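You operate a simulated robot arm through the tools that you are given. There is no shell and no other tool. Be economical: measure what you need, move in short steps, check, and stop when the job is done.

You are at the controls of a simulated two-armed robot. One attempt, no reset.

TASK
Hold the cone tray on the top of the table with the mats steady with one hand, lift the orange clip out of it with the other and set it down on the top of the table with the mats.

Only the result counts: the job must be done as asked and must still hold three seconds after the hand-in. Knocking over, shifting, dropping, spilling or breaking anything else fails it.

THE ROBOT
Two 7-joint arms with two-finger parallel grippers on one trunk, on a base that drives. Base frame: it is fixed to the floor where the robot stands at the start and does not move with it; the origin is under the middle of the robot, x ahead of it, y to its left, z up. Readings come in m, rad, newtons and seconds.
The left shoulder is at the start at [0.05, 0.177, 1.079], the right one opposite. With the tool pointing down near the work surface each hand reaches from about 0.2 to 0.7 m from the robot's upright axis, wherever it stands, measured 20 degrees to its own side. Places, roughly: cone tray [2, 0.5, 0.75]; orange clip [2, 0.5, 0.75]; top of the table with the mats [2.2, 0.7, 0.8]. Payload 3.43 kg a hand.
Tool frame (each hand has its own): the origin (TCP) lies between the finger pads and is the grasp point; the fingertips stand 0.034 m ahead of it; z points along the fingers, y is the line along which they close. The gripper opens to 0.128 m. The fingers are 0.024 m wide and 0.012 m thick; the gripper's body (0.048 by 0.13 m) begins 0.096 m behind the TCP.
Orientation is told as [roll, pitch, yaw] about the base's x, y, z axes, in that order, counted from this pose: with the fingers straight down and closing along the base's y, the tool's x points along the base's -x, its y along +y and its z along -z.

THE INTERFACE
- The arms move only by the tool apply_moves. It takes "left_plan", "right_plan" or both (then of equal length, played together; a hand with none holds still); each is text: rows parted by semicolons, each of 7 numbers parted by spaces: the opening, from 0 (shut) to 1 (fully open), then the shift along the tool's x, y, z in m, then the turn, a rotation vector about the tool's x, y, z in degrees. In form: claw x y z rx ry rz; .... A call has 1 to 10 rows; each row shifts and turns the commanded pose from where the row before left it, along the tool's axes as they then stand. Rows are played at 5 a second. More than 0.05 m and 0.15 rad between two rows, or a gripper value outside its range, and nothing of the call is played. Where a pose cannot be reached the arm comes as near as it can. A force on the tool above 40 N (or 10 N above the force at the start of the call, whichever is more), or a blocked arm, ends the call early, and 0.2 s more pass. Each finger travels about 0.108 m/s and halts on what it meets, pressing with about 41 N; the grip force reading is that of the motor and also rises with nothing between the fingers. The clock runs only during rows and for 0.2 s after the last one: add rows that do not move to give the fingers time. The reply holds the time, the measured pose of the TCP, the force on the tool along the base axes, the opening and the grip force, in the units named above and with some noise, with the torque about the TCP (base axes, N m) and any sound that the robot's microphone picked up.
- Cameras (640 x 400 px; columns grow to the right, rows downward): "scene" is now at [0.161, -0.0039, 1.2453]; the picture's right is [-0.05, -1.00, 0.00], its down [-0.53, 0.03, -0.85] and it looks along [0.85, -0.04, -0.53] (base axes); focal length 264 px, centre (320, 200). "left" rides on the left gripper at [0.076, 0.011, -0.16] in its tool frame; the picture's right is [-0.15, 0.99, 0.00], its down [-0.88, -0.13, -0.46] and it looks along [-0.45, -0.07, 0.89] (tool axes); focal length 234 px, centre (320, 200). "right" rides on the right gripper at [0.076, -0.011, -0.16] in its tool frame; the picture's right is [0.15, 0.99, 0.00], its down [-0.88, 0.13, -0.46] and it looks along [-0.45, 0.07, 0.89] (tool axes); focal length 234 px, centre (320, 200).
- capture(camera): a new picture of that camera. The clock stands still meanwhile.
- move_column(by): slides the trunk up (or, below 0, down) by that many m; the arms and the scene camera ride with it, the base frame stays. It gives what a move gives, with no picture.
- base_move(legs): drives the robot by 1 to 6 legs, each [ahead, turn to the left] in m and rad, along the robot's own axes; the way and the turn of a leg run together, so that a leg with both is an arc; at most 1.5 m and 3.142 rad a leg. The arms and the cameras ride along, it lands a little off, and it stops where it bumps. It gives what a move gives.
- pan_tilt(pan, tilt): turns the head with the scene camera to pan (to the left, within 1.396 rad either way) and tilt (down, from -0.506 to 1.204), counted from straight ahead of the robot. It gives what a move gives.
- point_at(camera, pixels): for up to 12 pixels [column, row] of the newest picture of that camera ("zoom" is the newest enlarged one), the place [x, y, z] in the base frame of the surface seen there, good to about 0.002 m. The clock stands still meanwhile.
- inspect(camera, box): a new picture of the part [left, top, right, bottom] of that camera's present view, enlarged. The clock stands still meanwhile.
- job_done(): hands the job in; it is judged then, once.

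Go step by step. Measure first, check grasps and placings, and put right what went wrong. The budget is 90 turns and 76 pictures, counting those below and the enlarged ones. Unless the task says otherwise, let go and move clear before handing in, and close with one line.

The tools are called after "Request:" as name(argument=value, ...) on one line, values as JSON. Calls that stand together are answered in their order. apply_moves: Moves the arms, as the interface text tells. Its arguments: {"type":"object","properties":{"left_plan":{"type":"string"},"right_plan":{"type":"string"}},"required":[]} The other tools are called the same way: move_column (by) slides the trunk up or down; base_move (legs) drives the base; pan_tilt (pan, tilt) turns the head that bears the scene camera; capture (camera) takes a picture; point_at (camera, pixels) gives the place of the surface under pixels of a picture; inspect (camera, box) takes an enlarged picture of a part of a camera's view; job_done () hands the job in.

At the start:

```text
clock: 0.0
left_tcp_pos: [0.4764, 0.2593, 1.062]
left_tool_rot: [0.001, -0.001, 0.002]
left_ft_force: [0.1, -0.4, -0.6]
left_ft_torque: [0.0, -0.01, -0.01]
left_grip_width: 0.1279
left_gripper_force: 0.1
right_tcp_pos: [0.4521, -0.2315, 1.0534]
right_tool_rot: [0.001, 0.001, 0.0]
right_ft_force: [0.8, -0.5, 0.7]
right_ft_torque: [0.01, 0.05, 0.04]
right_grip_width: 0.1285
right_gripper_force: 0.2
trunk travel left (down, up): [-0.25, 0.151]
robot x, y, heading: [0.0001, -0.0036, 0.0]
head pan, tilt: [-0.052, 0.56]
```

scene: 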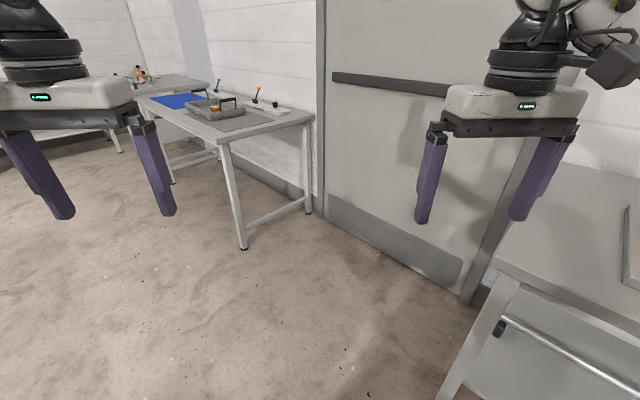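
right: 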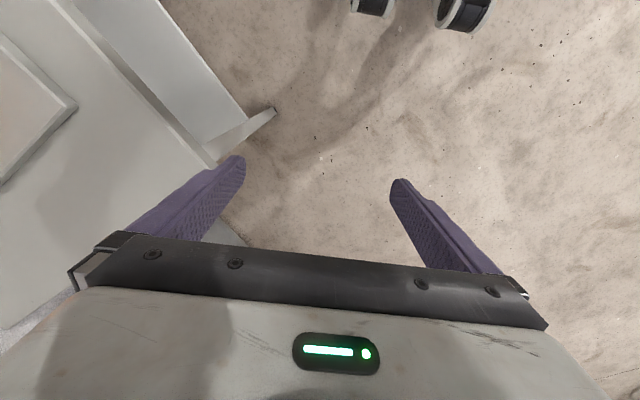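
left: 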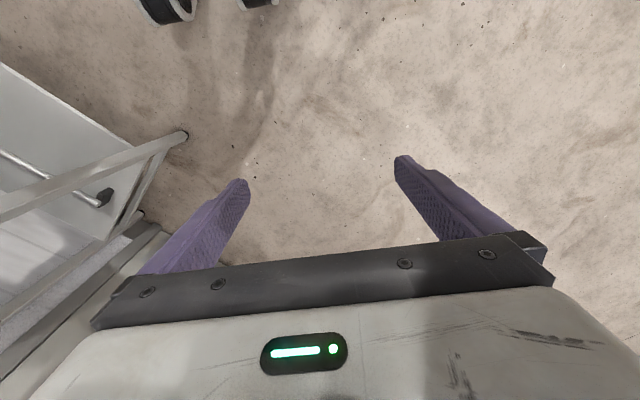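

The table with the mats is seen around pixels (140-310, 80-130), with the tray near (215,108). I look closer and measure.

Request:
inspect(camera="scene", box=[110, 50, 330, 190])

Request:
point_at(camera="scene", pixels=[[219, 140], [310, 117], [140, 97], [213, 108], [245, 122], [170, 102], [243, 248], [280, 112]])

```text
2.86 times, centred on (220, 120) of scene
```

zoom: 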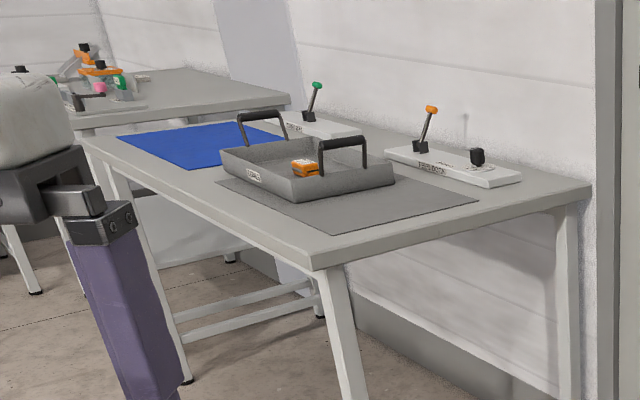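

```text
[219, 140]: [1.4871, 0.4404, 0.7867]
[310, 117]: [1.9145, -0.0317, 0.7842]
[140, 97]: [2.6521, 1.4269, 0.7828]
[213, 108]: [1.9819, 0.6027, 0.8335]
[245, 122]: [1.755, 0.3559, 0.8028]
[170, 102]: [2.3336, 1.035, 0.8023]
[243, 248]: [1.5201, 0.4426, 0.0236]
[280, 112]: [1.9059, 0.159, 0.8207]
```

The tray is on a grey mat at zoom pixels (220-395, 130-200), with the clip at (305,168). I measure it and the handles.

Request:
point_at(camera="zoom", pixels=[[305, 168], [222, 152], [298, 198], [394, 183], [262, 113], [343, 140], [90, 142], [315, 265], [590, 188], [388, 152], [520, 180], [280, 140]])

Request:
inspect(camera="scene", box=[175, 75, 265, 130])

```text
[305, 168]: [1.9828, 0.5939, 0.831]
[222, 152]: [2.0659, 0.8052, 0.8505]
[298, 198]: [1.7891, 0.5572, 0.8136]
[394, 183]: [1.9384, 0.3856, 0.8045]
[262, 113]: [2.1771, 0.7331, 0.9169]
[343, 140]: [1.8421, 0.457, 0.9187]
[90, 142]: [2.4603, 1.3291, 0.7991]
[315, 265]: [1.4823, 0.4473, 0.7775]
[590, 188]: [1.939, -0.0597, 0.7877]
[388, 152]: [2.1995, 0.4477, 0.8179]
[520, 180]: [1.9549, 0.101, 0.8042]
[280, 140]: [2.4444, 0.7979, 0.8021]
```

```text
7.11 times, centred on (220, 102) of scene
```

zoom: 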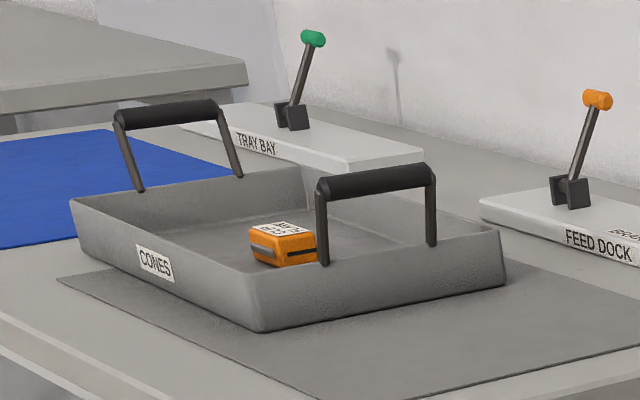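

The tray has handles at both ends (bars at z≈0.92), with the clip near its middle. The table's long side runs at about 42°, so I'll stand on its front side. I check the floor to my left first.

Request:
pan_tilt(pan=0.75, tilt=0.5)

Request:
capture(camera="scene")

```text
clock: 1.1
left_tcp_pos: [0.4757, 0.2611, 1.0628]
left_tool_rot: [0.0, 0.001, 0.002]
left_ft_force: [0.1, 0.0, 0.6]
left_ft_torque: [0.0, -0.03, -0.01]
left_grip_width: 0.128
left_gripper_force: 0.1
right_tcp_pos: [0.4518, -0.23, 1.0546]
right_tool_rot: [0.001, 0.002, 0.0]
right_ft_force: [0.6, -0.2, -0.2]
right_ft_torque: [0.0, -0.02, -0.01]
right_grip_width: 0.1284
right_gripper_force: 0.0
trunk travel left (down, up): [-0.25, 0.151]
robot x, y, heading: [-0.0008, -0.0029, 0.002]
head pan, tilt: [0.75, 0.499]
```

```text
70 pictures are left
```

scene: 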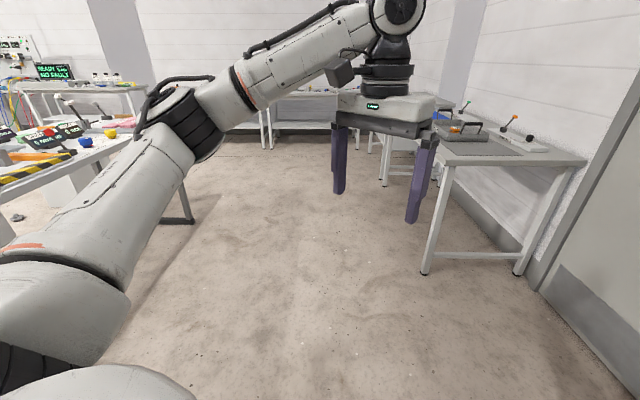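

The floor towards the table is open, but there's a bench at left (leg foot near (190,220)). I measure it.

Request:
point_at(camera="scene", pixels=[[190, 219], [145, 85], [125, 142], [262, 142], [425, 272], [65, 155], [385, 184]])

```text
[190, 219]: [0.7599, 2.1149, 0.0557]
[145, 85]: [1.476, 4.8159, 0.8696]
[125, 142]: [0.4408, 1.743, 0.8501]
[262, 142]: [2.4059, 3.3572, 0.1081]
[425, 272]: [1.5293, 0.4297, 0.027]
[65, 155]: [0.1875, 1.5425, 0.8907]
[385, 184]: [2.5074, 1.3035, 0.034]
```

The way is clear. I drive to a staging spot in front of the table's long side, facing it.

Request:
base_move(legs=[[0, 0.712], [1.4, 0], [0.4, 0], [0, -1.55]])

Request:
pan_tilt(pan=0, tilt=0.75)

Request:
capture(camera="scene")

```text
clock: 15.9
left_tcp_pos: [1.8715, 1.011, 1.0627]
left_tool_rot: [-0.001, 0.0, -0.838]
left_ft_force: [0.7, 0.6, -0.5]
left_ft_torque: [-0.02, -0.01, 0.01]
left_grip_width: 0.1283
left_gripper_force: 0.1
right_tcp_pos: [1.4899, 0.6999, 1.0527]
right_tool_rot: [-0.001, 0.001, -0.839]
right_ft_force: [0.5, 0.2, 0.0]
right_ft_torque: [-0.02, 0.02, -0.01]
right_grip_width: 0.128
right_gripper_force: 0.0
trunk travel left (down, up): [-0.25, 0.151]
robot x, y, heading: [1.3609, 1.1884, -0.836]
head pan, tilt: [0.75, 0.499]
```

```text
clock: 17.1
left_tcp_pos: [1.8706, 1.0102, 1.0637]
left_tool_rot: [0.001, -0.001, -0.837]
left_ft_force: [0.5, 0.3, -0.1]
left_ft_torque: [-0.01, -0.01, 0.0]
left_grip_width: 0.1281
left_gripper_force: 0.1
right_tcp_pos: [1.4899, 0.6989, 1.0523]
right_tool_rot: [0.001, 0.002, -0.84]
right_ft_force: [-0.5, 0.5, -0.1]
right_ft_torque: [0.0, 0.0, 0.01]
right_grip_width: 0.1282
right_gripper_force: 0.2
trunk travel left (down, up): [-0.25, 0.151]
robot x, y, heading: [1.3574, 1.1913, -0.84]
head pan, tilt: [0.0, 0.75]
```

```text
69 pictures are left
```

scene: 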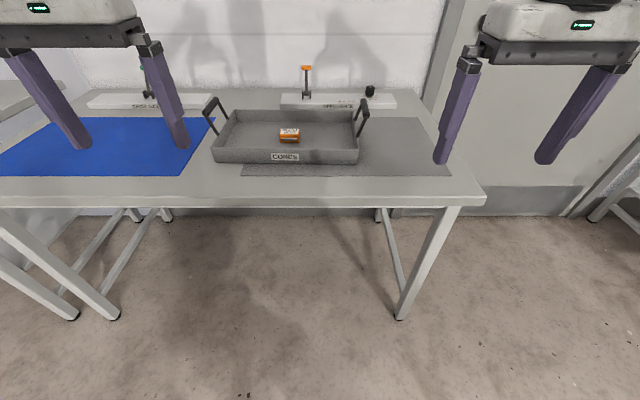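

The view is square to the table: tray at (212-360,110-163), clip at (289,135), handles at (212,105) and (363,110). I measure these and the free table space in front.

Request:
point_at(camera="scene", pixels=[[289, 131], [282, 138], [296, 138], [212, 104], [363, 105], [360, 150], [217, 150], [225, 180], [225, 200], [245, 135], [290, 204], [466, 190]])

Request:
inspect(camera="scene", box=[190, 80, 390, 205])

```text
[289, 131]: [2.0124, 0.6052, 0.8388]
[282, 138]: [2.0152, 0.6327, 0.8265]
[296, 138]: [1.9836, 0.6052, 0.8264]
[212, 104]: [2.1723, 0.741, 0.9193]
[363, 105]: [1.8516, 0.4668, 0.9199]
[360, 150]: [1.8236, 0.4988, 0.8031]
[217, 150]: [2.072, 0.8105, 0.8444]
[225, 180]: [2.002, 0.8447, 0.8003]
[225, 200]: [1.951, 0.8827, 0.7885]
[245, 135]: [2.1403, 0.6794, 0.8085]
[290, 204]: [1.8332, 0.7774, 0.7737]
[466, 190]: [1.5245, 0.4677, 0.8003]
```

```text
3.20 times, centred on (290, 142) of scene
```

zoom: 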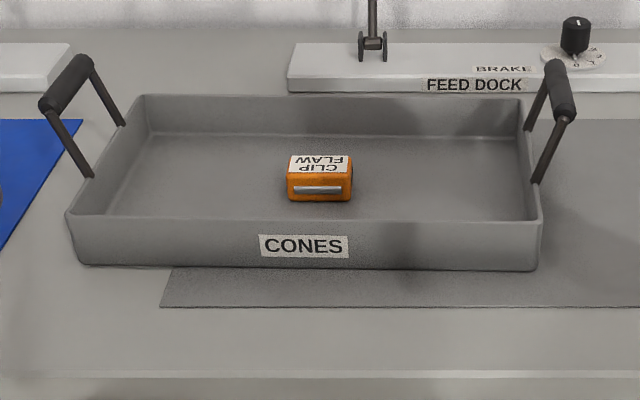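

The clip is about 4.5 cm wide with its top at z≈0.839, and the free bare table patch is around (225,180) → [2.0,0.845]. I drive 0.28 m closer; the hands clear the handles at z 1.02.

Request:
base_move(legs=[[0.28, 0]])

Request:
pan_tilt(pan=0, tilt=0.9)

Request:
capture(camera="scene")

```text
clock: 19.0
left_tcp_pos: [2.0604, 0.8, 1.0629]
left_tool_rot: [0.0, 0.0, -0.836]
left_ft_force: [0.5, -0.3, -0.4]
left_ft_torque: [-0.02, 0.02, 0.02]
left_grip_width: 0.1279
left_gripper_force: 0.2
right_tcp_pos: [1.6804, 0.4898, 1.0534]
right_tool_rot: [0.0, 0.001, -0.838]
right_ft_force: [-0.1, 0.7, -0.4]
right_ft_torque: [-0.01, 0.01, -0.02]
right_grip_width: 0.1277
right_gripper_force: 0.0
trunk travel left (down, up): [-0.25, 0.151]
robot x, y, heading: [1.546, 0.9783, -0.832]
head pan, tilt: [0.0, 0.75]
```

```text
clock: 19.7
left_tcp_pos: [2.0604, 0.8012, 1.0625]
left_tool_rot: [0.001, 0.0, -0.836]
left_ft_force: [0.5, 1.1, -0.5]
left_ft_torque: [-0.02, 0.04, 0.02]
left_grip_width: 0.1279
left_gripper_force: 0.0
right_tcp_pos: [1.6788, 0.4905, 1.0531]
right_tool_rot: [0.0, 0.0, -0.838]
right_ft_force: [0.3, -0.3, -0.9]
right_ft_torque: [-0.01, 0.02, 0.02]
right_grip_width: 0.1281
right_gripper_force: 0.1
trunk travel left (down, up): [-0.25, 0.151]
robot x, y, heading: [1.5458, 0.9814, -0.834]
head pan, tilt: [0.0, 0.901]
```

```text
67 pictures are left
```

scene: 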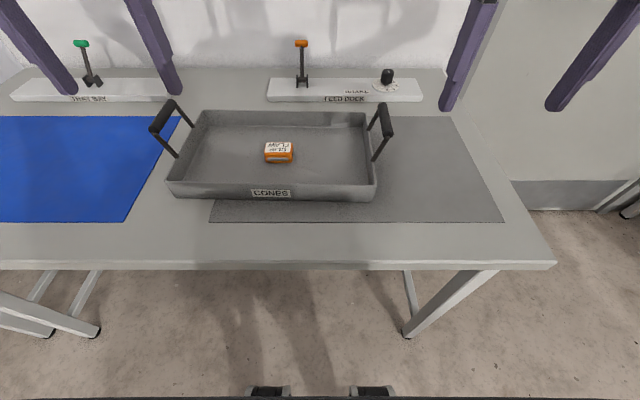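

I now see the tray unobstructed: clip at (279,152), right handle bar at (386,120). I measure precisely.

Request:
point_at(camera="scene", pixels=[[279, 146], [266, 158], [291, 158], [265, 146], [290, 146], [384, 105], [388, 133], [386, 119], [165, 225], [210, 218], [132, 218], [250, 175]])

Request:
inspect(camera="scene", box=[240, 90, 400, 190])

```text
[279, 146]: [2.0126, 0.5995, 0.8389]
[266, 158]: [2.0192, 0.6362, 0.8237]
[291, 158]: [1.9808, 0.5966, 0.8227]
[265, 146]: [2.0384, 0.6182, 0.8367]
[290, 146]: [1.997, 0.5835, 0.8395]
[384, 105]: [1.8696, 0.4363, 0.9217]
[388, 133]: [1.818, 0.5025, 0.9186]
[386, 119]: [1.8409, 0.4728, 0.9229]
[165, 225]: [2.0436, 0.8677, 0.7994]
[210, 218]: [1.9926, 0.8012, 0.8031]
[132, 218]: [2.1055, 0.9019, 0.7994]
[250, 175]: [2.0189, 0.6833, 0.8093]
```

```text
4.00 times, centred on (320, 140) of scene
```

zoom: 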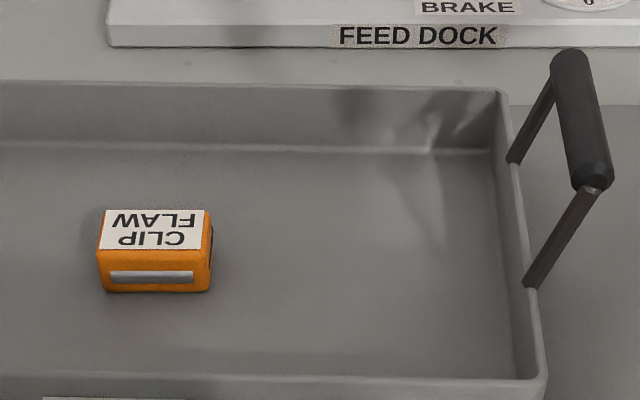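

Clip centre is about [2.009,0.6085], about 0.055 m long; handle bar centre about [1.845,0.468] with top z 0.922. I bring both hands above their targets at the present height.

Request:
apply_moves(right_plan="0.7 -0.0256 0.0216 0 0 0 0;0.7 -0.0256 0.0216 0 0 0 0;0.7 -0.0256 0.0216 0 0 0 0;0.7 -0.0256 0.0216 0 0 0 0;0.7 -0.0256 0.0216 0 0 0 0;0.7 0 0 0 0 0 0", left_plan="1 -0.0218 -0.0334 0 0 0 0;1 -0.0218 -0.0334 0 0 0 0;1 -0.0218 -0.0334 0 0 0 0;1 -0.0218 -0.0334 0 0 0 0;1 -0.0218 -0.0334 0 0 0 0;1 0 0 0 0 0 0")

Request:
capture(camera="right")

Request:
capture(camera="left")

Request:
capture(camera="scene")

```text
clock: 21.1
left_tcp_pos: [2.0099, 0.6075, 1.0621]
left_tool_rot: [0.0, 0.001, -0.836]
left_ft_force: [0.4, -0.7, -0.2]
left_ft_torque: [0.0, 0.05, 0.0]
left_grip_width: 0.1279
left_gripper_force: 0.2
right_tcp_pos: [1.8458, 0.4686, 1.0543]
right_tool_rot: [-0.002, -0.001, -0.836]
right_ft_force: [-1.0, -0.4, -0.3]
right_ft_torque: [-0.02, 0.02, -0.02]
right_grip_width: 0.0894
right_gripper_force: 0.0
trunk travel left (down, up): [-0.25, 0.151]
robot x, y, heading: [1.547, 0.9852, -0.839]
head pan, tilt: [0.0, 0.901]
```

```text
65 pictures are left
```

right: 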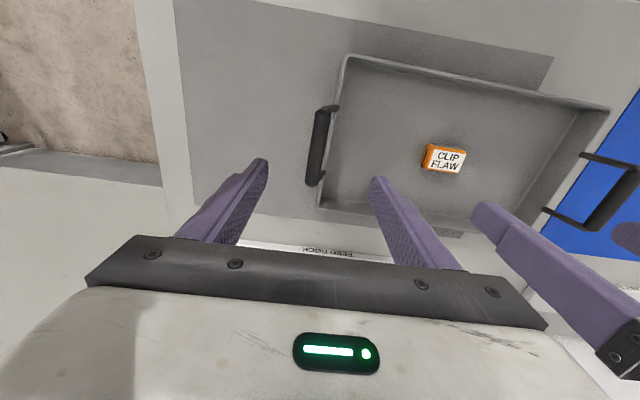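

```text
64 pictures are left
```

left: 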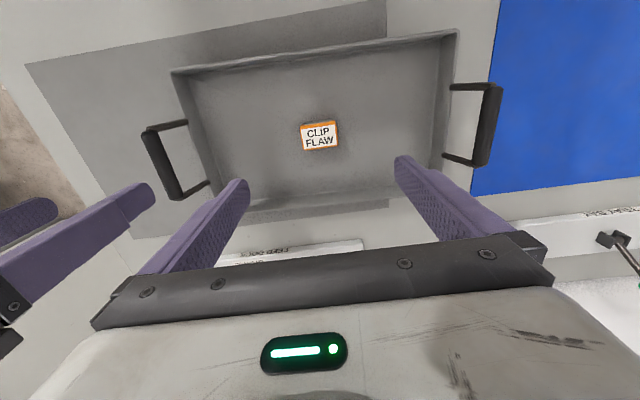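

```text
63 pictures are left
```

scene: 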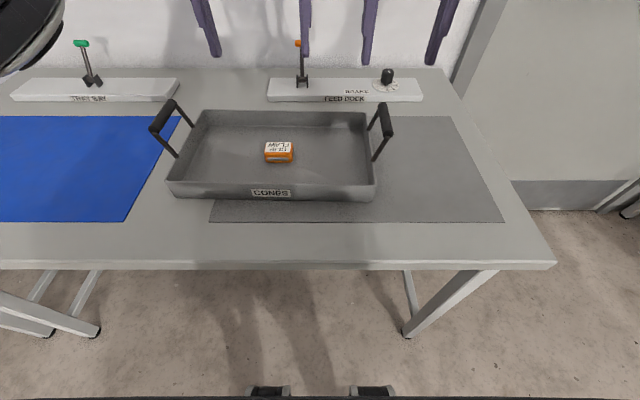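

Both hands are above their targets. I refine the bar and clip positions from the wrist views.

Request:
point_at(camera="right", pixels=[[323, 114], [319, 146], [315, 178], [311, 146], [326, 146], [443, 159]])

Request:
point_at(camera="left", pixels=[[320, 136], [303, 128], [335, 124], [305, 148], [337, 145], [163, 166]])

```text
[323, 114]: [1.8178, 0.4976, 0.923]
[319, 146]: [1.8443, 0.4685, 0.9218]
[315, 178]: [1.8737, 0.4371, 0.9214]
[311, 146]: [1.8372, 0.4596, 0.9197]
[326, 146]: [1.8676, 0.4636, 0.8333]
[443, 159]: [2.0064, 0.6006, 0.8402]
```

```text
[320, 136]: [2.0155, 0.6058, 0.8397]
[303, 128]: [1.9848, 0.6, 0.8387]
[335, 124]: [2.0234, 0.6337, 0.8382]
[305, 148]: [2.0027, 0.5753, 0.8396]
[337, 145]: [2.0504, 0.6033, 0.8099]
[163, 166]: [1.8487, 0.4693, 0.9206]
```

The bar centre [1.8445,0.468] lies under the right hand; clip centre [2.013,0.604]. I lower the right hand onto the handle first.

Request:
apply_moves(right_plan="0.7 0 -0.001 0.035 0 0 0;0.7 0 0 0.035 0 0 0;0.7 0 0 0.035 0 0 0;0.7 0 0 0.034 0 0 0;0.7 0 0 0 0 0 0")

Request:
capture(camera="scene")

Request:
capture(camera="right")

```text
clock: 22.3
left_tcp_pos: [2.0101, 0.6084, 1.0633]
left_tool_rot: [0.001, 0.002, -0.836]
left_ft_force: [-0.4, 0.6, -0.3]
left_ft_torque: [0.0, -0.01, -0.02]
left_grip_width: 0.1279
left_gripper_force: 0.1
right_tcp_pos: [1.8457, 0.4668, 0.9145]
right_tool_rot: [0.0, 0.001, -0.837]
right_ft_force: [-1.1, -0.2, 0.7]
right_ft_torque: [-0.04, 0.02, -0.01]
right_grip_width: 0.0893
right_gripper_force: 0.1
trunk travel left (down, up): [-0.25, 0.151]
robot x, y, heading: [1.5497, 0.9798, -0.832]
head pan, tilt: [0.0, 0.901]
```

```text
62 pictures are left
```

scene: 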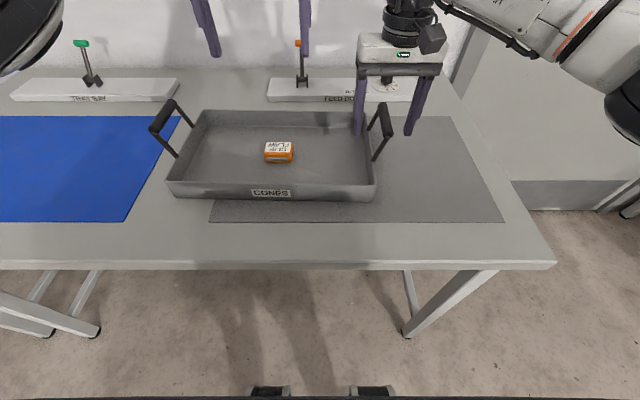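

```text
61 pictures are left
```

right: 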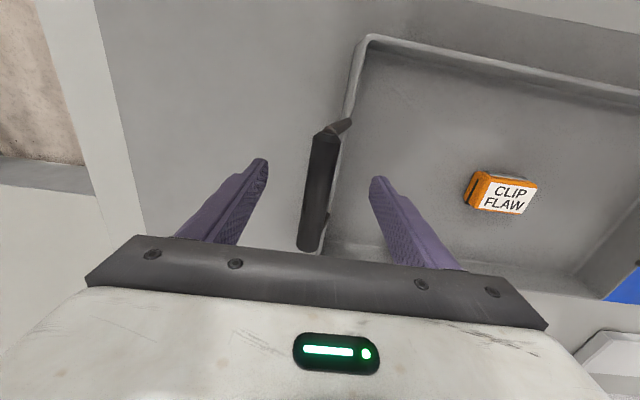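

The bar lies between the fingers, roughly centred. I close the right hand.

Request:
apply_moves(right_plan="0.45 0 0 0 0 0 0;0.3 0 0 0 0 0 0;0.2 0 0 0 0 0 0;0.1 0 0 0 0 0 0;0 0 0 0 0 0 0;0 0 0 0 0 0 0;0 0 0 0 0 0 0")

Request:
capture(camera="scene")

Request:
capture(camera="left")

```text
clock: 23.9
left_tcp_pos: [2.011, 0.609, 1.0644]
left_tool_rot: [0.0, 0.001, -0.838]
left_ft_force: [0.3, -0.4, 0.2]
left_ft_torque: [0.0, 0.02, 0.03]
left_grip_width: 0.128
left_gripper_force: 0.1
right_tcp_pos: [1.8465, 0.4672, 0.9144]
right_tool_rot: [0.0, -0.001, -0.838]
right_ft_force: [1.8, -5.2, 0.7]
right_ft_torque: [0.17, 0.08, -0.96]
right_grip_width: 0.0193
right_gripper_force: 41.5
trunk travel left (down, up): [-0.25, 0.151]
robot x, y, heading: [1.5471, 0.9806, -0.836]
head pan, tilt: [0.0, 0.901]
```

```text
60 pictures are left
```

scene: 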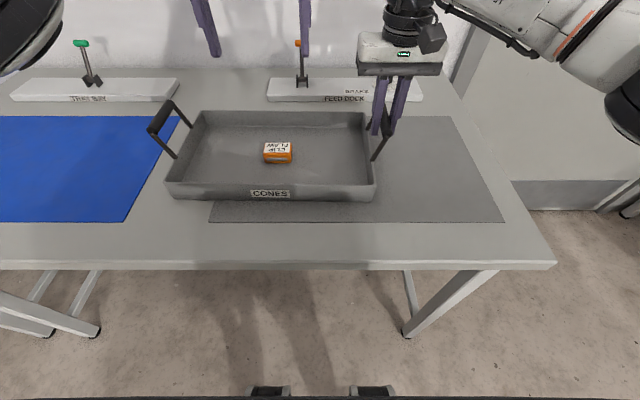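

```text
59 pictures are left
```

left: 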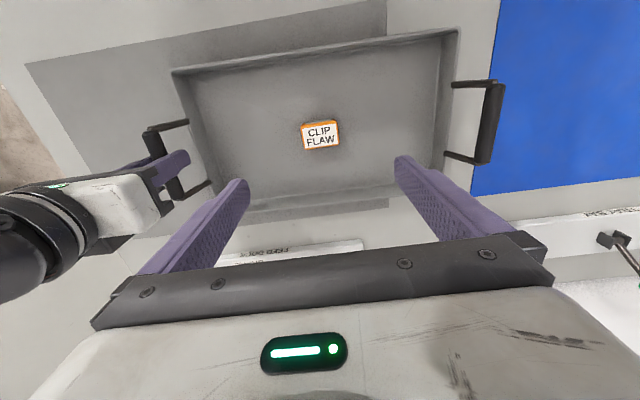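

The handle is held (width 0.019, 41 N). Now I lower the left hand over the clip, correcting about 5 mm forward.

Request:
apply_moves(left_plan="0.85 -0.005 -0.001 0.035 0 0 0;0.85 0 0 0.04 0 0 0;0.85 0 0 0.04 0 0 0;0.85 0 0 0.04 0 0 0;0.85 0 0 0.025 0 0 0;0.85 0 0 0 0 0 0")

Request:
capture(camera="left")

Request:
capture(camera="scene")

```text
clock: 25.3
left_tcp_pos: [2.0124, 0.6034, 0.8827]
left_tool_rot: [0.0, 0.0, -0.837]
left_ft_force: [0.3, 0.0, 0.1]
left_ft_torque: [-0.01, -0.01, 0.01]
left_grip_width: 0.1087
left_gripper_force: 0.1
right_tcp_pos: [1.8461, 0.4668, 0.9152]
right_tool_rot: [0.001, 0.002, -0.837]
right_ft_force: [-0.1, -2.2, 1.7]
right_ft_torque: [0.07, 0.07, -0.98]
right_grip_width: 0.0197
right_gripper_force: 40.7
trunk travel left (down, up): [-0.25, 0.151]
robot x, y, heading: [1.5512, 0.9839, -0.837]
head pan, tilt: [0.0, 0.901]
```

```text
58 pictures are left
```

left: 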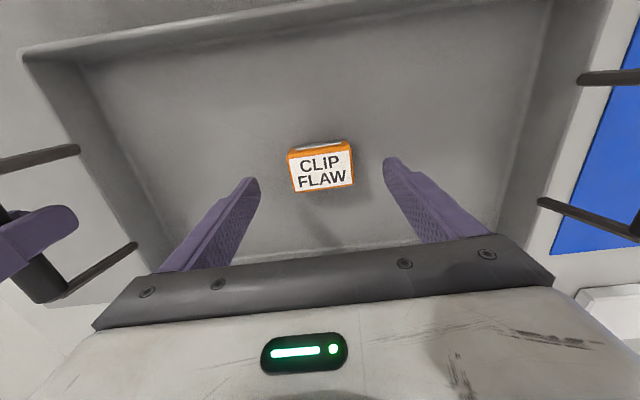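

```text
57 pictures are left
```

scene: 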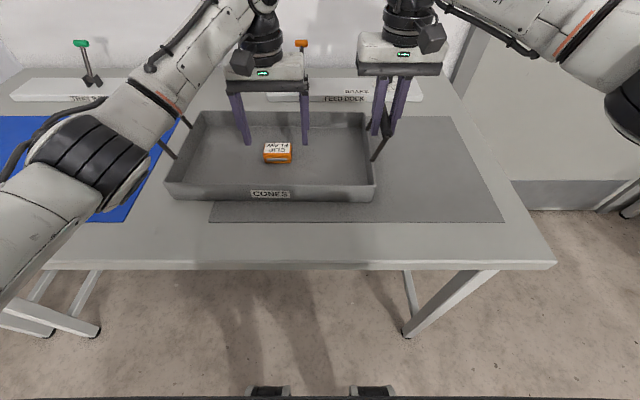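

The clip is between the fingers, but the left forearm passes over the tray's left handle in the scene view (around (140,150)), so I check its height.

Request:
point_at(camera="scene", pixels=[[140, 165], [120, 205], [165, 125], [190, 95], [90, 150]])

Request:
point_at(camera="left", pixels=[[320, 170], [292, 162], [350, 155], [298, 190], [353, 183]])

```text
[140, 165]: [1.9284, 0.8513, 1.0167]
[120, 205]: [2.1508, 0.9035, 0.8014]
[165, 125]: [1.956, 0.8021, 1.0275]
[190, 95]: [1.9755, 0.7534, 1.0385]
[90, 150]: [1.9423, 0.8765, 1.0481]
```

```text
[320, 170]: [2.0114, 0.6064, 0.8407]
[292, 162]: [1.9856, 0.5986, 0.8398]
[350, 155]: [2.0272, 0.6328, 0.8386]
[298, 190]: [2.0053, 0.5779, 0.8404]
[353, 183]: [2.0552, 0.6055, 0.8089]
```

The forearm (z≈1.02, in front of the tray) clears the handle. I descend so the fingertips are about 6 mm above the tray floor and close.

Request:
apply_moves(left_plan="0.85 0 0.003 0.017 0 0 0;0.85 0 0 0.017 0 0 0;0.7 0 0 0 0 0 0;0.5 0 0 0 0 0 0;0.35 0 0 0 0 0 0;0.2 0 0 0 0 0 0;0.2 0 0 0 0 0 0;0 0 0 0 0 0 0;0 0 0 0 0 0 0")

Request:
capture(camera="left")

Request:
capture(camera="scene")

```text
clock: 27.3
left_tcp_pos: [2.016, 0.6067, 0.8494]
left_tool_rot: [0.001, 0.0, -0.836]
left_ft_force: [0.4, 0.1, 1.0]
left_ft_torque: [-0.02, -0.03, 0.01]
left_grip_width: 0.059
left_gripper_force: 41.5
right_tcp_pos: [1.8454, 0.4659, 0.9148]
right_tool_rot: [0.0, -0.001, -0.839]
right_ft_force: [0.1, -1.3, 0.4]
right_ft_torque: [0.01, 0.01, -0.98]
right_grip_width: 0.0195
right_gripper_force: 41.1
trunk travel left (down, up): [-0.25, 0.151]
robot x, y, heading: [1.5492, 0.9809, -0.836]
head pan, tilt: [0.0, 0.901]
```

```text
56 pictures are left
```

left: 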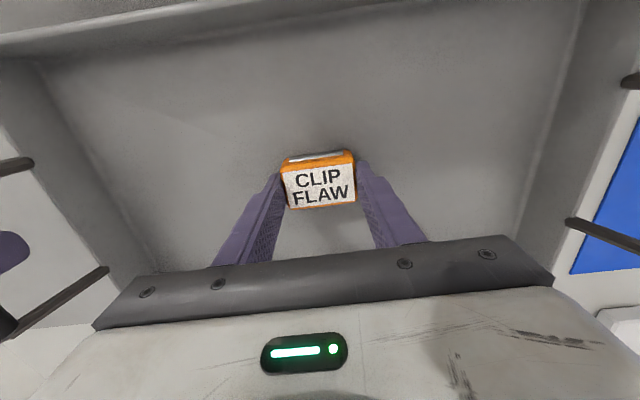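

```text
55 pictures are left
```

scene: 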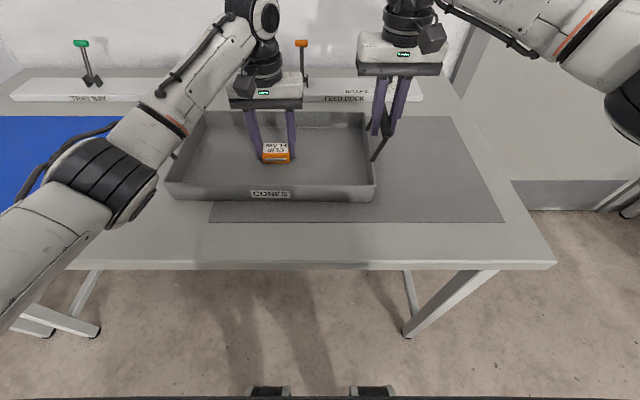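

The clip is gripped (0.059 m, 41 N). I lift it straight up while the right hand keeps holding.

Request:
apply_moves(left_plan="0 0 0 -0.015 0 0 0;0 0 0 -0.025 0 0 0;0 0 0 -0.03 0 0 0;0 0 0 -0.03 0 0 0;0 0 0 -0.03 0 0 0;0 0 0 0 0 0 0")

Request:
capture(camera="scene")

Request:
capture(camera="left")

```text
clock: 28.7
left_tcp_pos: [2.0128, 0.6078, 0.9812]
left_tool_rot: [-0.001, 0.0, -0.834]
left_ft_force: [-0.4, -0.7, -0.4]
left_ft_torque: [-0.02, -0.04, 0.01]
left_grip_width: 0.0588
left_gripper_force: 40.7
right_tcp_pos: [1.8454, 0.4673, 0.9152]
right_tool_rot: [0.0, 0.0, -0.836]
right_ft_force: [1.4, -1.4, 0.6]
right_ft_torque: [0.01, 0.04, -0.95]
right_grip_width: 0.0195
right_gripper_force: 41.4
trunk travel left (down, up): [-0.25, 0.151]
robot x, y, heading: [1.5482, 0.9792, -0.834]
head pan, tilt: [0.0, 0.901]
```

```text
54 pictures are left
```

scene: 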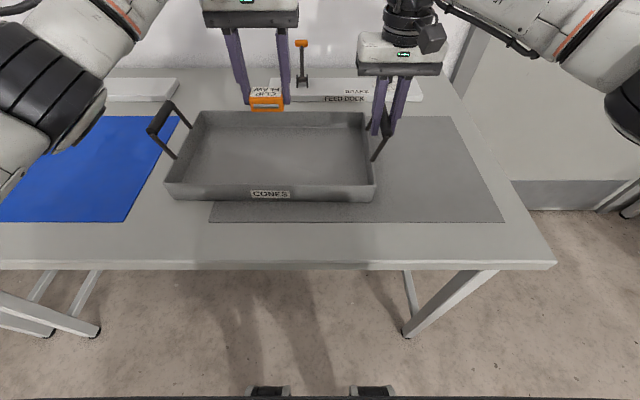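

```text
53 pictures are left
```

left: 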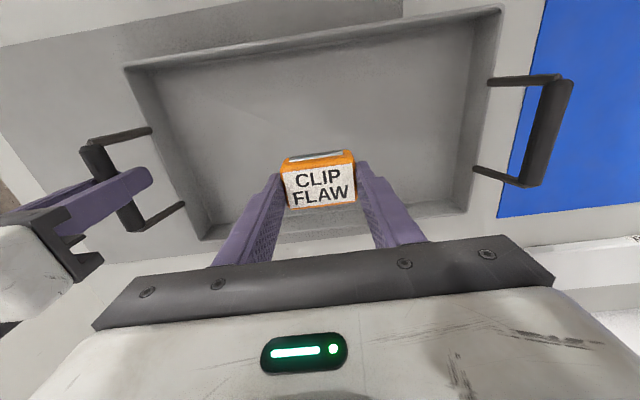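

The clip is out and the tray still. I move it back toward me, then left, above the bare table patch near [2.0275,0.864].

Request:
apply_moves(left_plan="0 0.045 0 -0.005 0 0 0;0 0.045 0 -0.005 0 0 0;0 0.045 0 0 0 0 0;0 0.045 0 0 0 0 0;0 0 0.045 0 0 0 0;0 0 0.045 0 0 0 0;0 0 0.046 0 0 0 0;0 0 0.046 0 0 0 0;0 0 0 0 0 0 0")

Request:
capture(camera="scene")

Request:
capture(camera="left")

```text
clock: 30.7
left_tcp_pos: [2.0294, 0.8636, 0.9894]
left_tool_rot: [0.0, -0.001, -0.835]
left_ft_force: [-0.4, 0.2, -1.1]
left_ft_torque: [0.03, 0.02, 0.03]
left_grip_width: 0.0589
left_gripper_force: 41.3
right_tcp_pos: [1.8458, 0.4676, 0.9153]
right_tool_rot: [-0.001, 0.001, -0.837]
right_ft_force: [0.7, -1.7, 0.8]
right_ft_torque: [0.01, -0.11, -0.98]
right_grip_width: 0.0193
right_gripper_force: 41.3
trunk travel left (down, up): [-0.25, 0.151]
robot x, y, heading: [1.547, 0.9818, -0.834]
head pan, tilt: [0.0, 0.901]
```

```text
52 pictures are left
```

scene: 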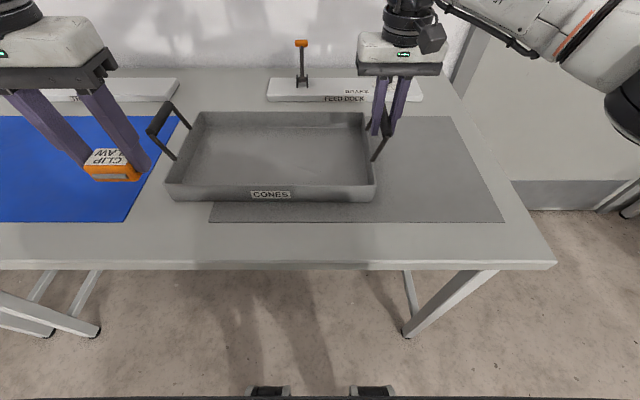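

```text
51 pictures are left
```

left: 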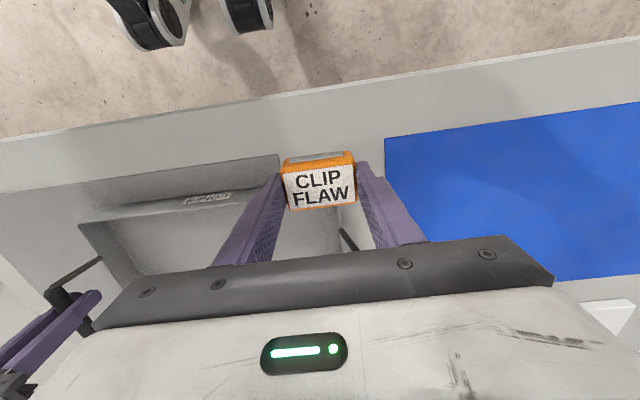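

The clip hangs above the bare patch between the mats. Table top is z≈0.7995, so contact is expected at TCP z≈0.840; I lower to just above it.

Request:
apply_moves(left_plan="0 0 0 0.04 0 0 0;0 0 0 0.04 0 0 0;0 0 0 0.035 0 0 0;0 0 0 0.022 0 0 0;0 0 0 0 0 0 0")

Request:
inspect(camera="scene", box=[60, 90, 260, 270])

Request:
capture(camera="left")

```text
clock: 31.9
left_tcp_pos: [2.028, 0.8623, 0.8511]
left_tool_rot: [0.001, 0.001, -0.835]
left_ft_force: [1.2, 0.5, -0.3]
left_ft_torque: [0.0, 0.0, 0.02]
left_grip_width: 0.0591
left_gripper_force: 41.0
right_tcp_pos: [1.8452, 0.4672, 0.9143]
right_tool_rot: [0.0, 0.003, -0.838]
right_ft_force: [1.6, -0.2, 0.0]
right_ft_torque: [-0.01, 0.01, -1.01]
right_grip_width: 0.0193
right_gripper_force: 40.7
trunk travel left (down, up): [-0.25, 0.151]
robot x, y, heading: [1.5446, 0.9784, -0.836]
head pan, tilt: [0.0, 0.901]
```

```text
2.22 times, centred on (160, 180) of scene
```

zoom: 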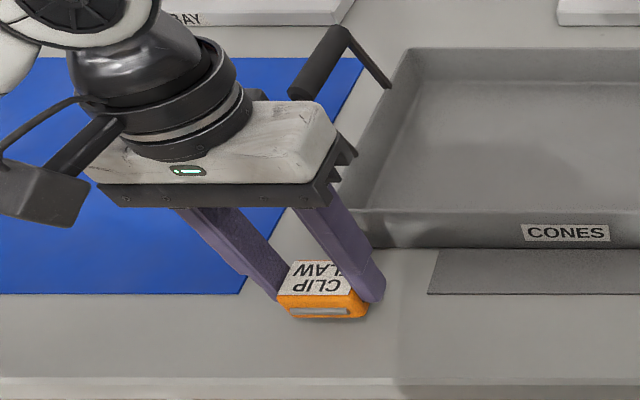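

```text
49 pictures are left
```

left: 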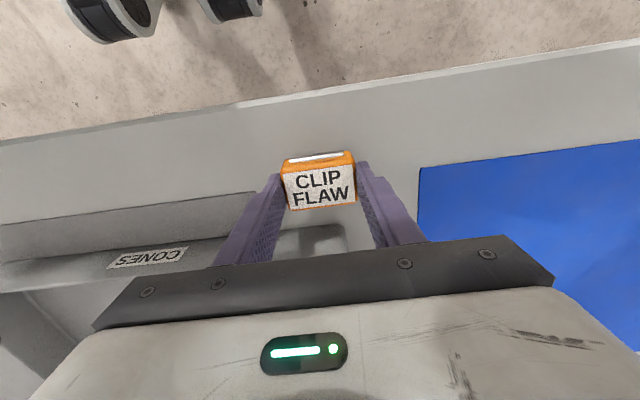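

The patch is clear on all sides. I lower the last centimetre gently.

Request:
apply_moves(left_plan="0 0 0 0.004 0 0 0;0 0 0 0.003 0 0 0;0 0 0 0.002 0 0 0;0 0 0 0.0015 0 0 0;0 0 0 0 0 0 0")

```text
clock: 33.1
left_tcp_pos: [2.0286, 0.8618, 0.8408]
left_tool_rot: [0.0, 0.001, -0.835]
left_ft_force: [-0.4, 0.7, -0.4]
left_ft_torque: [0.01, 0.01, 0.0]
left_grip_width: 0.0587
left_gripper_force: 41.1
right_tcp_pos: [1.8461, 0.4661, 0.9153]
right_tool_rot: [0.0, 0.002, -0.838]
right_ft_force: [1.6, -0.7, 0.1]
right_ft_torque: [0.01, 0.04, -0.96]
right_grip_width: 0.0193
right_gripper_force: 41.5
trunk travel left (down, up): [-0.25, 0.151]
robot x, y, heading: [1.5503, 0.9824, -0.832]
head pan, tilt: [0.0, 0.901]
```

No contact force yet; I go down in 1 mm steps.

Request:
apply_moves(left_plan="0 0 0 0.001 0 0 0;0 0 0 0.001 0 0 0;0 0 0 0 0 0 0")

Request:
inspect(camera="scene", box=[110, 170, 210, 240])

```text
clock: 33.9
left_tcp_pos: [2.0291, 0.8615, 0.8401]
left_tool_rot: [0.0, -0.001, -0.834]
left_ft_force: [1.5, 2.0, 8.8]
left_ft_torque: [0.18, 0.04, -0.03]
left_grip_width: 0.059
left_gripper_force: 41.2
right_tcp_pos: [1.8455, 0.4676, 0.9165]
right_tool_rot: [-0.001, -0.001, -0.838]
right_ft_force: [2.6, -1.4, -0.4]
right_ft_torque: [0.1, 0.03, -0.95]
right_grip_width: 0.0192
right_gripper_force: 40.7
trunk travel left (down, up): [-0.25, 0.151]
robot x, y, heading: [1.5489, 0.98, -0.833]
head pan, tilt: [0.0, 0.901]
```

```text
5.71 times, centred on (160, 205) of scene
```

zoom: 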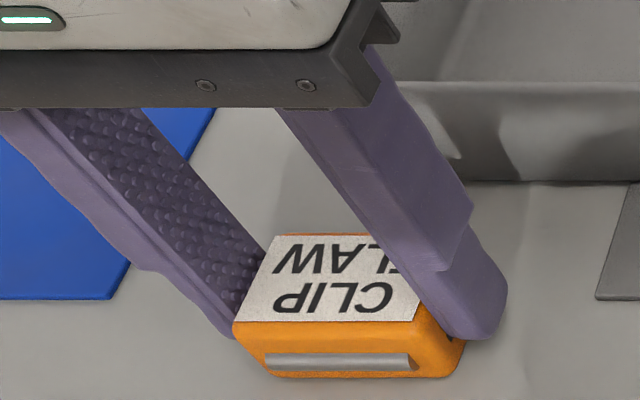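

Force of 9 N upward shows the clip rests on the table. I open the left hand and rise.

Request:
apply_moves(left_plan="0.55 0 0 0 0 0 0;0.65 0 0 0 0 0 0;0.75 0 0 0 0 0 0;0.75 0 0 0 0 0 0;0.75 0 0 -0.03 0 0 0;0.75 0 0 -0.04 0 0 0;0.75 0 0 -0.04 0 0 0;0.75 0 0 -0.04 0 0 0;0.75 0 0 -0.04 0 0 0;0.75 0 0 0 0 0 0")

Request:
capture(camera="scene")

Request:
capture(camera="left")

```text
clock: 36.1
left_tcp_pos: [2.03, 0.8624, 1.0286]
left_tool_rot: [0.001, 0.0, -0.837]
left_ft_force: [-1.0, -0.4, 0.2]
left_ft_torque: [0.0, 0.02, 0.02]
left_grip_width: 0.0964
left_gripper_force: 0.0
right_tcp_pos: [1.8463, 0.4661, 0.9163]
right_tool_rot: [0.0, -0.002, -0.836]
right_ft_force: [1.8, -2.8, 0.2]
right_ft_torque: [0.05, 0.03, -0.95]
right_grip_width: 0.0191
right_gripper_force: 41.2
trunk travel left (down, up): [-0.25, 0.151]
robot x, y, heading: [1.5485, 0.9793, -0.835]
head pan, tilt: [0.0, 0.901]
```

```text
47 pictures are left
```

scene: 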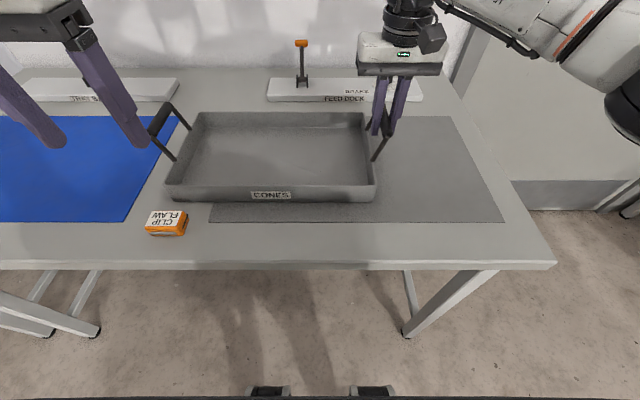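

```text
46 pictures are left
```

left: 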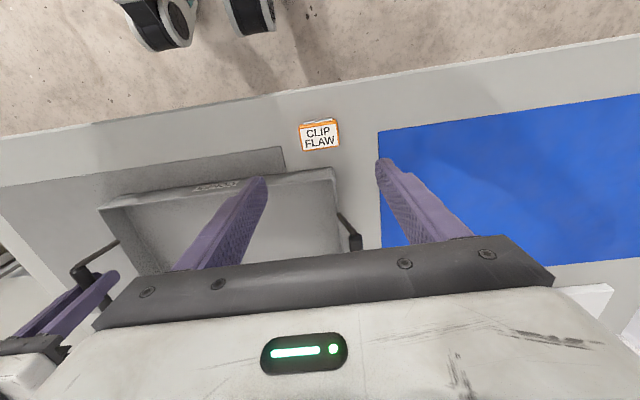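

The clip rests upright on the bare table at (166,223). Now I release the handle with the right hand and rise straight up.

Request:
apply_moves(right_plan="0.25 0 0 0 0 0 0;0.45 0 0 0 0 0 0;0.6 0 0 0 0 0 0;0.6 0 0 0 0 0 0;0.6 0 0 -0.03 0 0 0;0.6 0 0 -0.04 0 0 0;0.6 0 0 -0.04 0 0 0;0.6 0 0 -0.03 0 0 0;0.6 0 0 0 0 0 0")

Request:
capture(camera="scene")

```text
clock: 38.1
left_tcp_pos: [2.0285, 0.8623, 1.03]
left_tool_rot: [0.0, 0.001, -0.836]
left_ft_force: [-0.7, 0.6, 0.4]
left_ft_torque: [0.0, 0.01, -0.01]
left_grip_width: 0.0958
left_gripper_force: 0.0
right_tcp_pos: [1.8449, 0.4672, 1.0574]
right_tool_rot: [0.001, 0.001, -0.838]
right_ft_force: [0.1, 0.4, 0.5]
right_ft_torque: [0.0, 0.02, -0.04]
right_grip_width: 0.0767
right_gripper_force: 0.0
trunk travel left (down, up): [-0.25, 0.151]
robot x, y, heading: [1.5509, 0.9811, -0.839]
head pan, tilt: [0.0, 0.901]
```

```text
45 pictures are left
```

scene: 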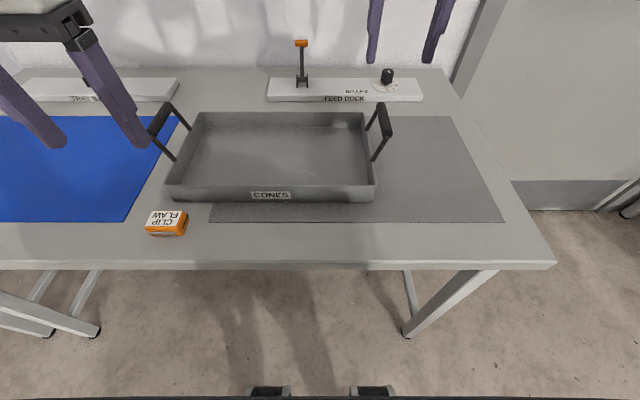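

The tray stands where it was (edges still at (165-376,110-202)), the clip is on the bare table at (166,223), and both hands are clear. I hand in.

Request:
job_done()

```text
The job is handed in.
```

The orange clip is out of the cone tray and resting on the bare table top between the two mats. The right hand held the tray steady throughout, the tray did not shift, and both hands were clear before the hand-in.
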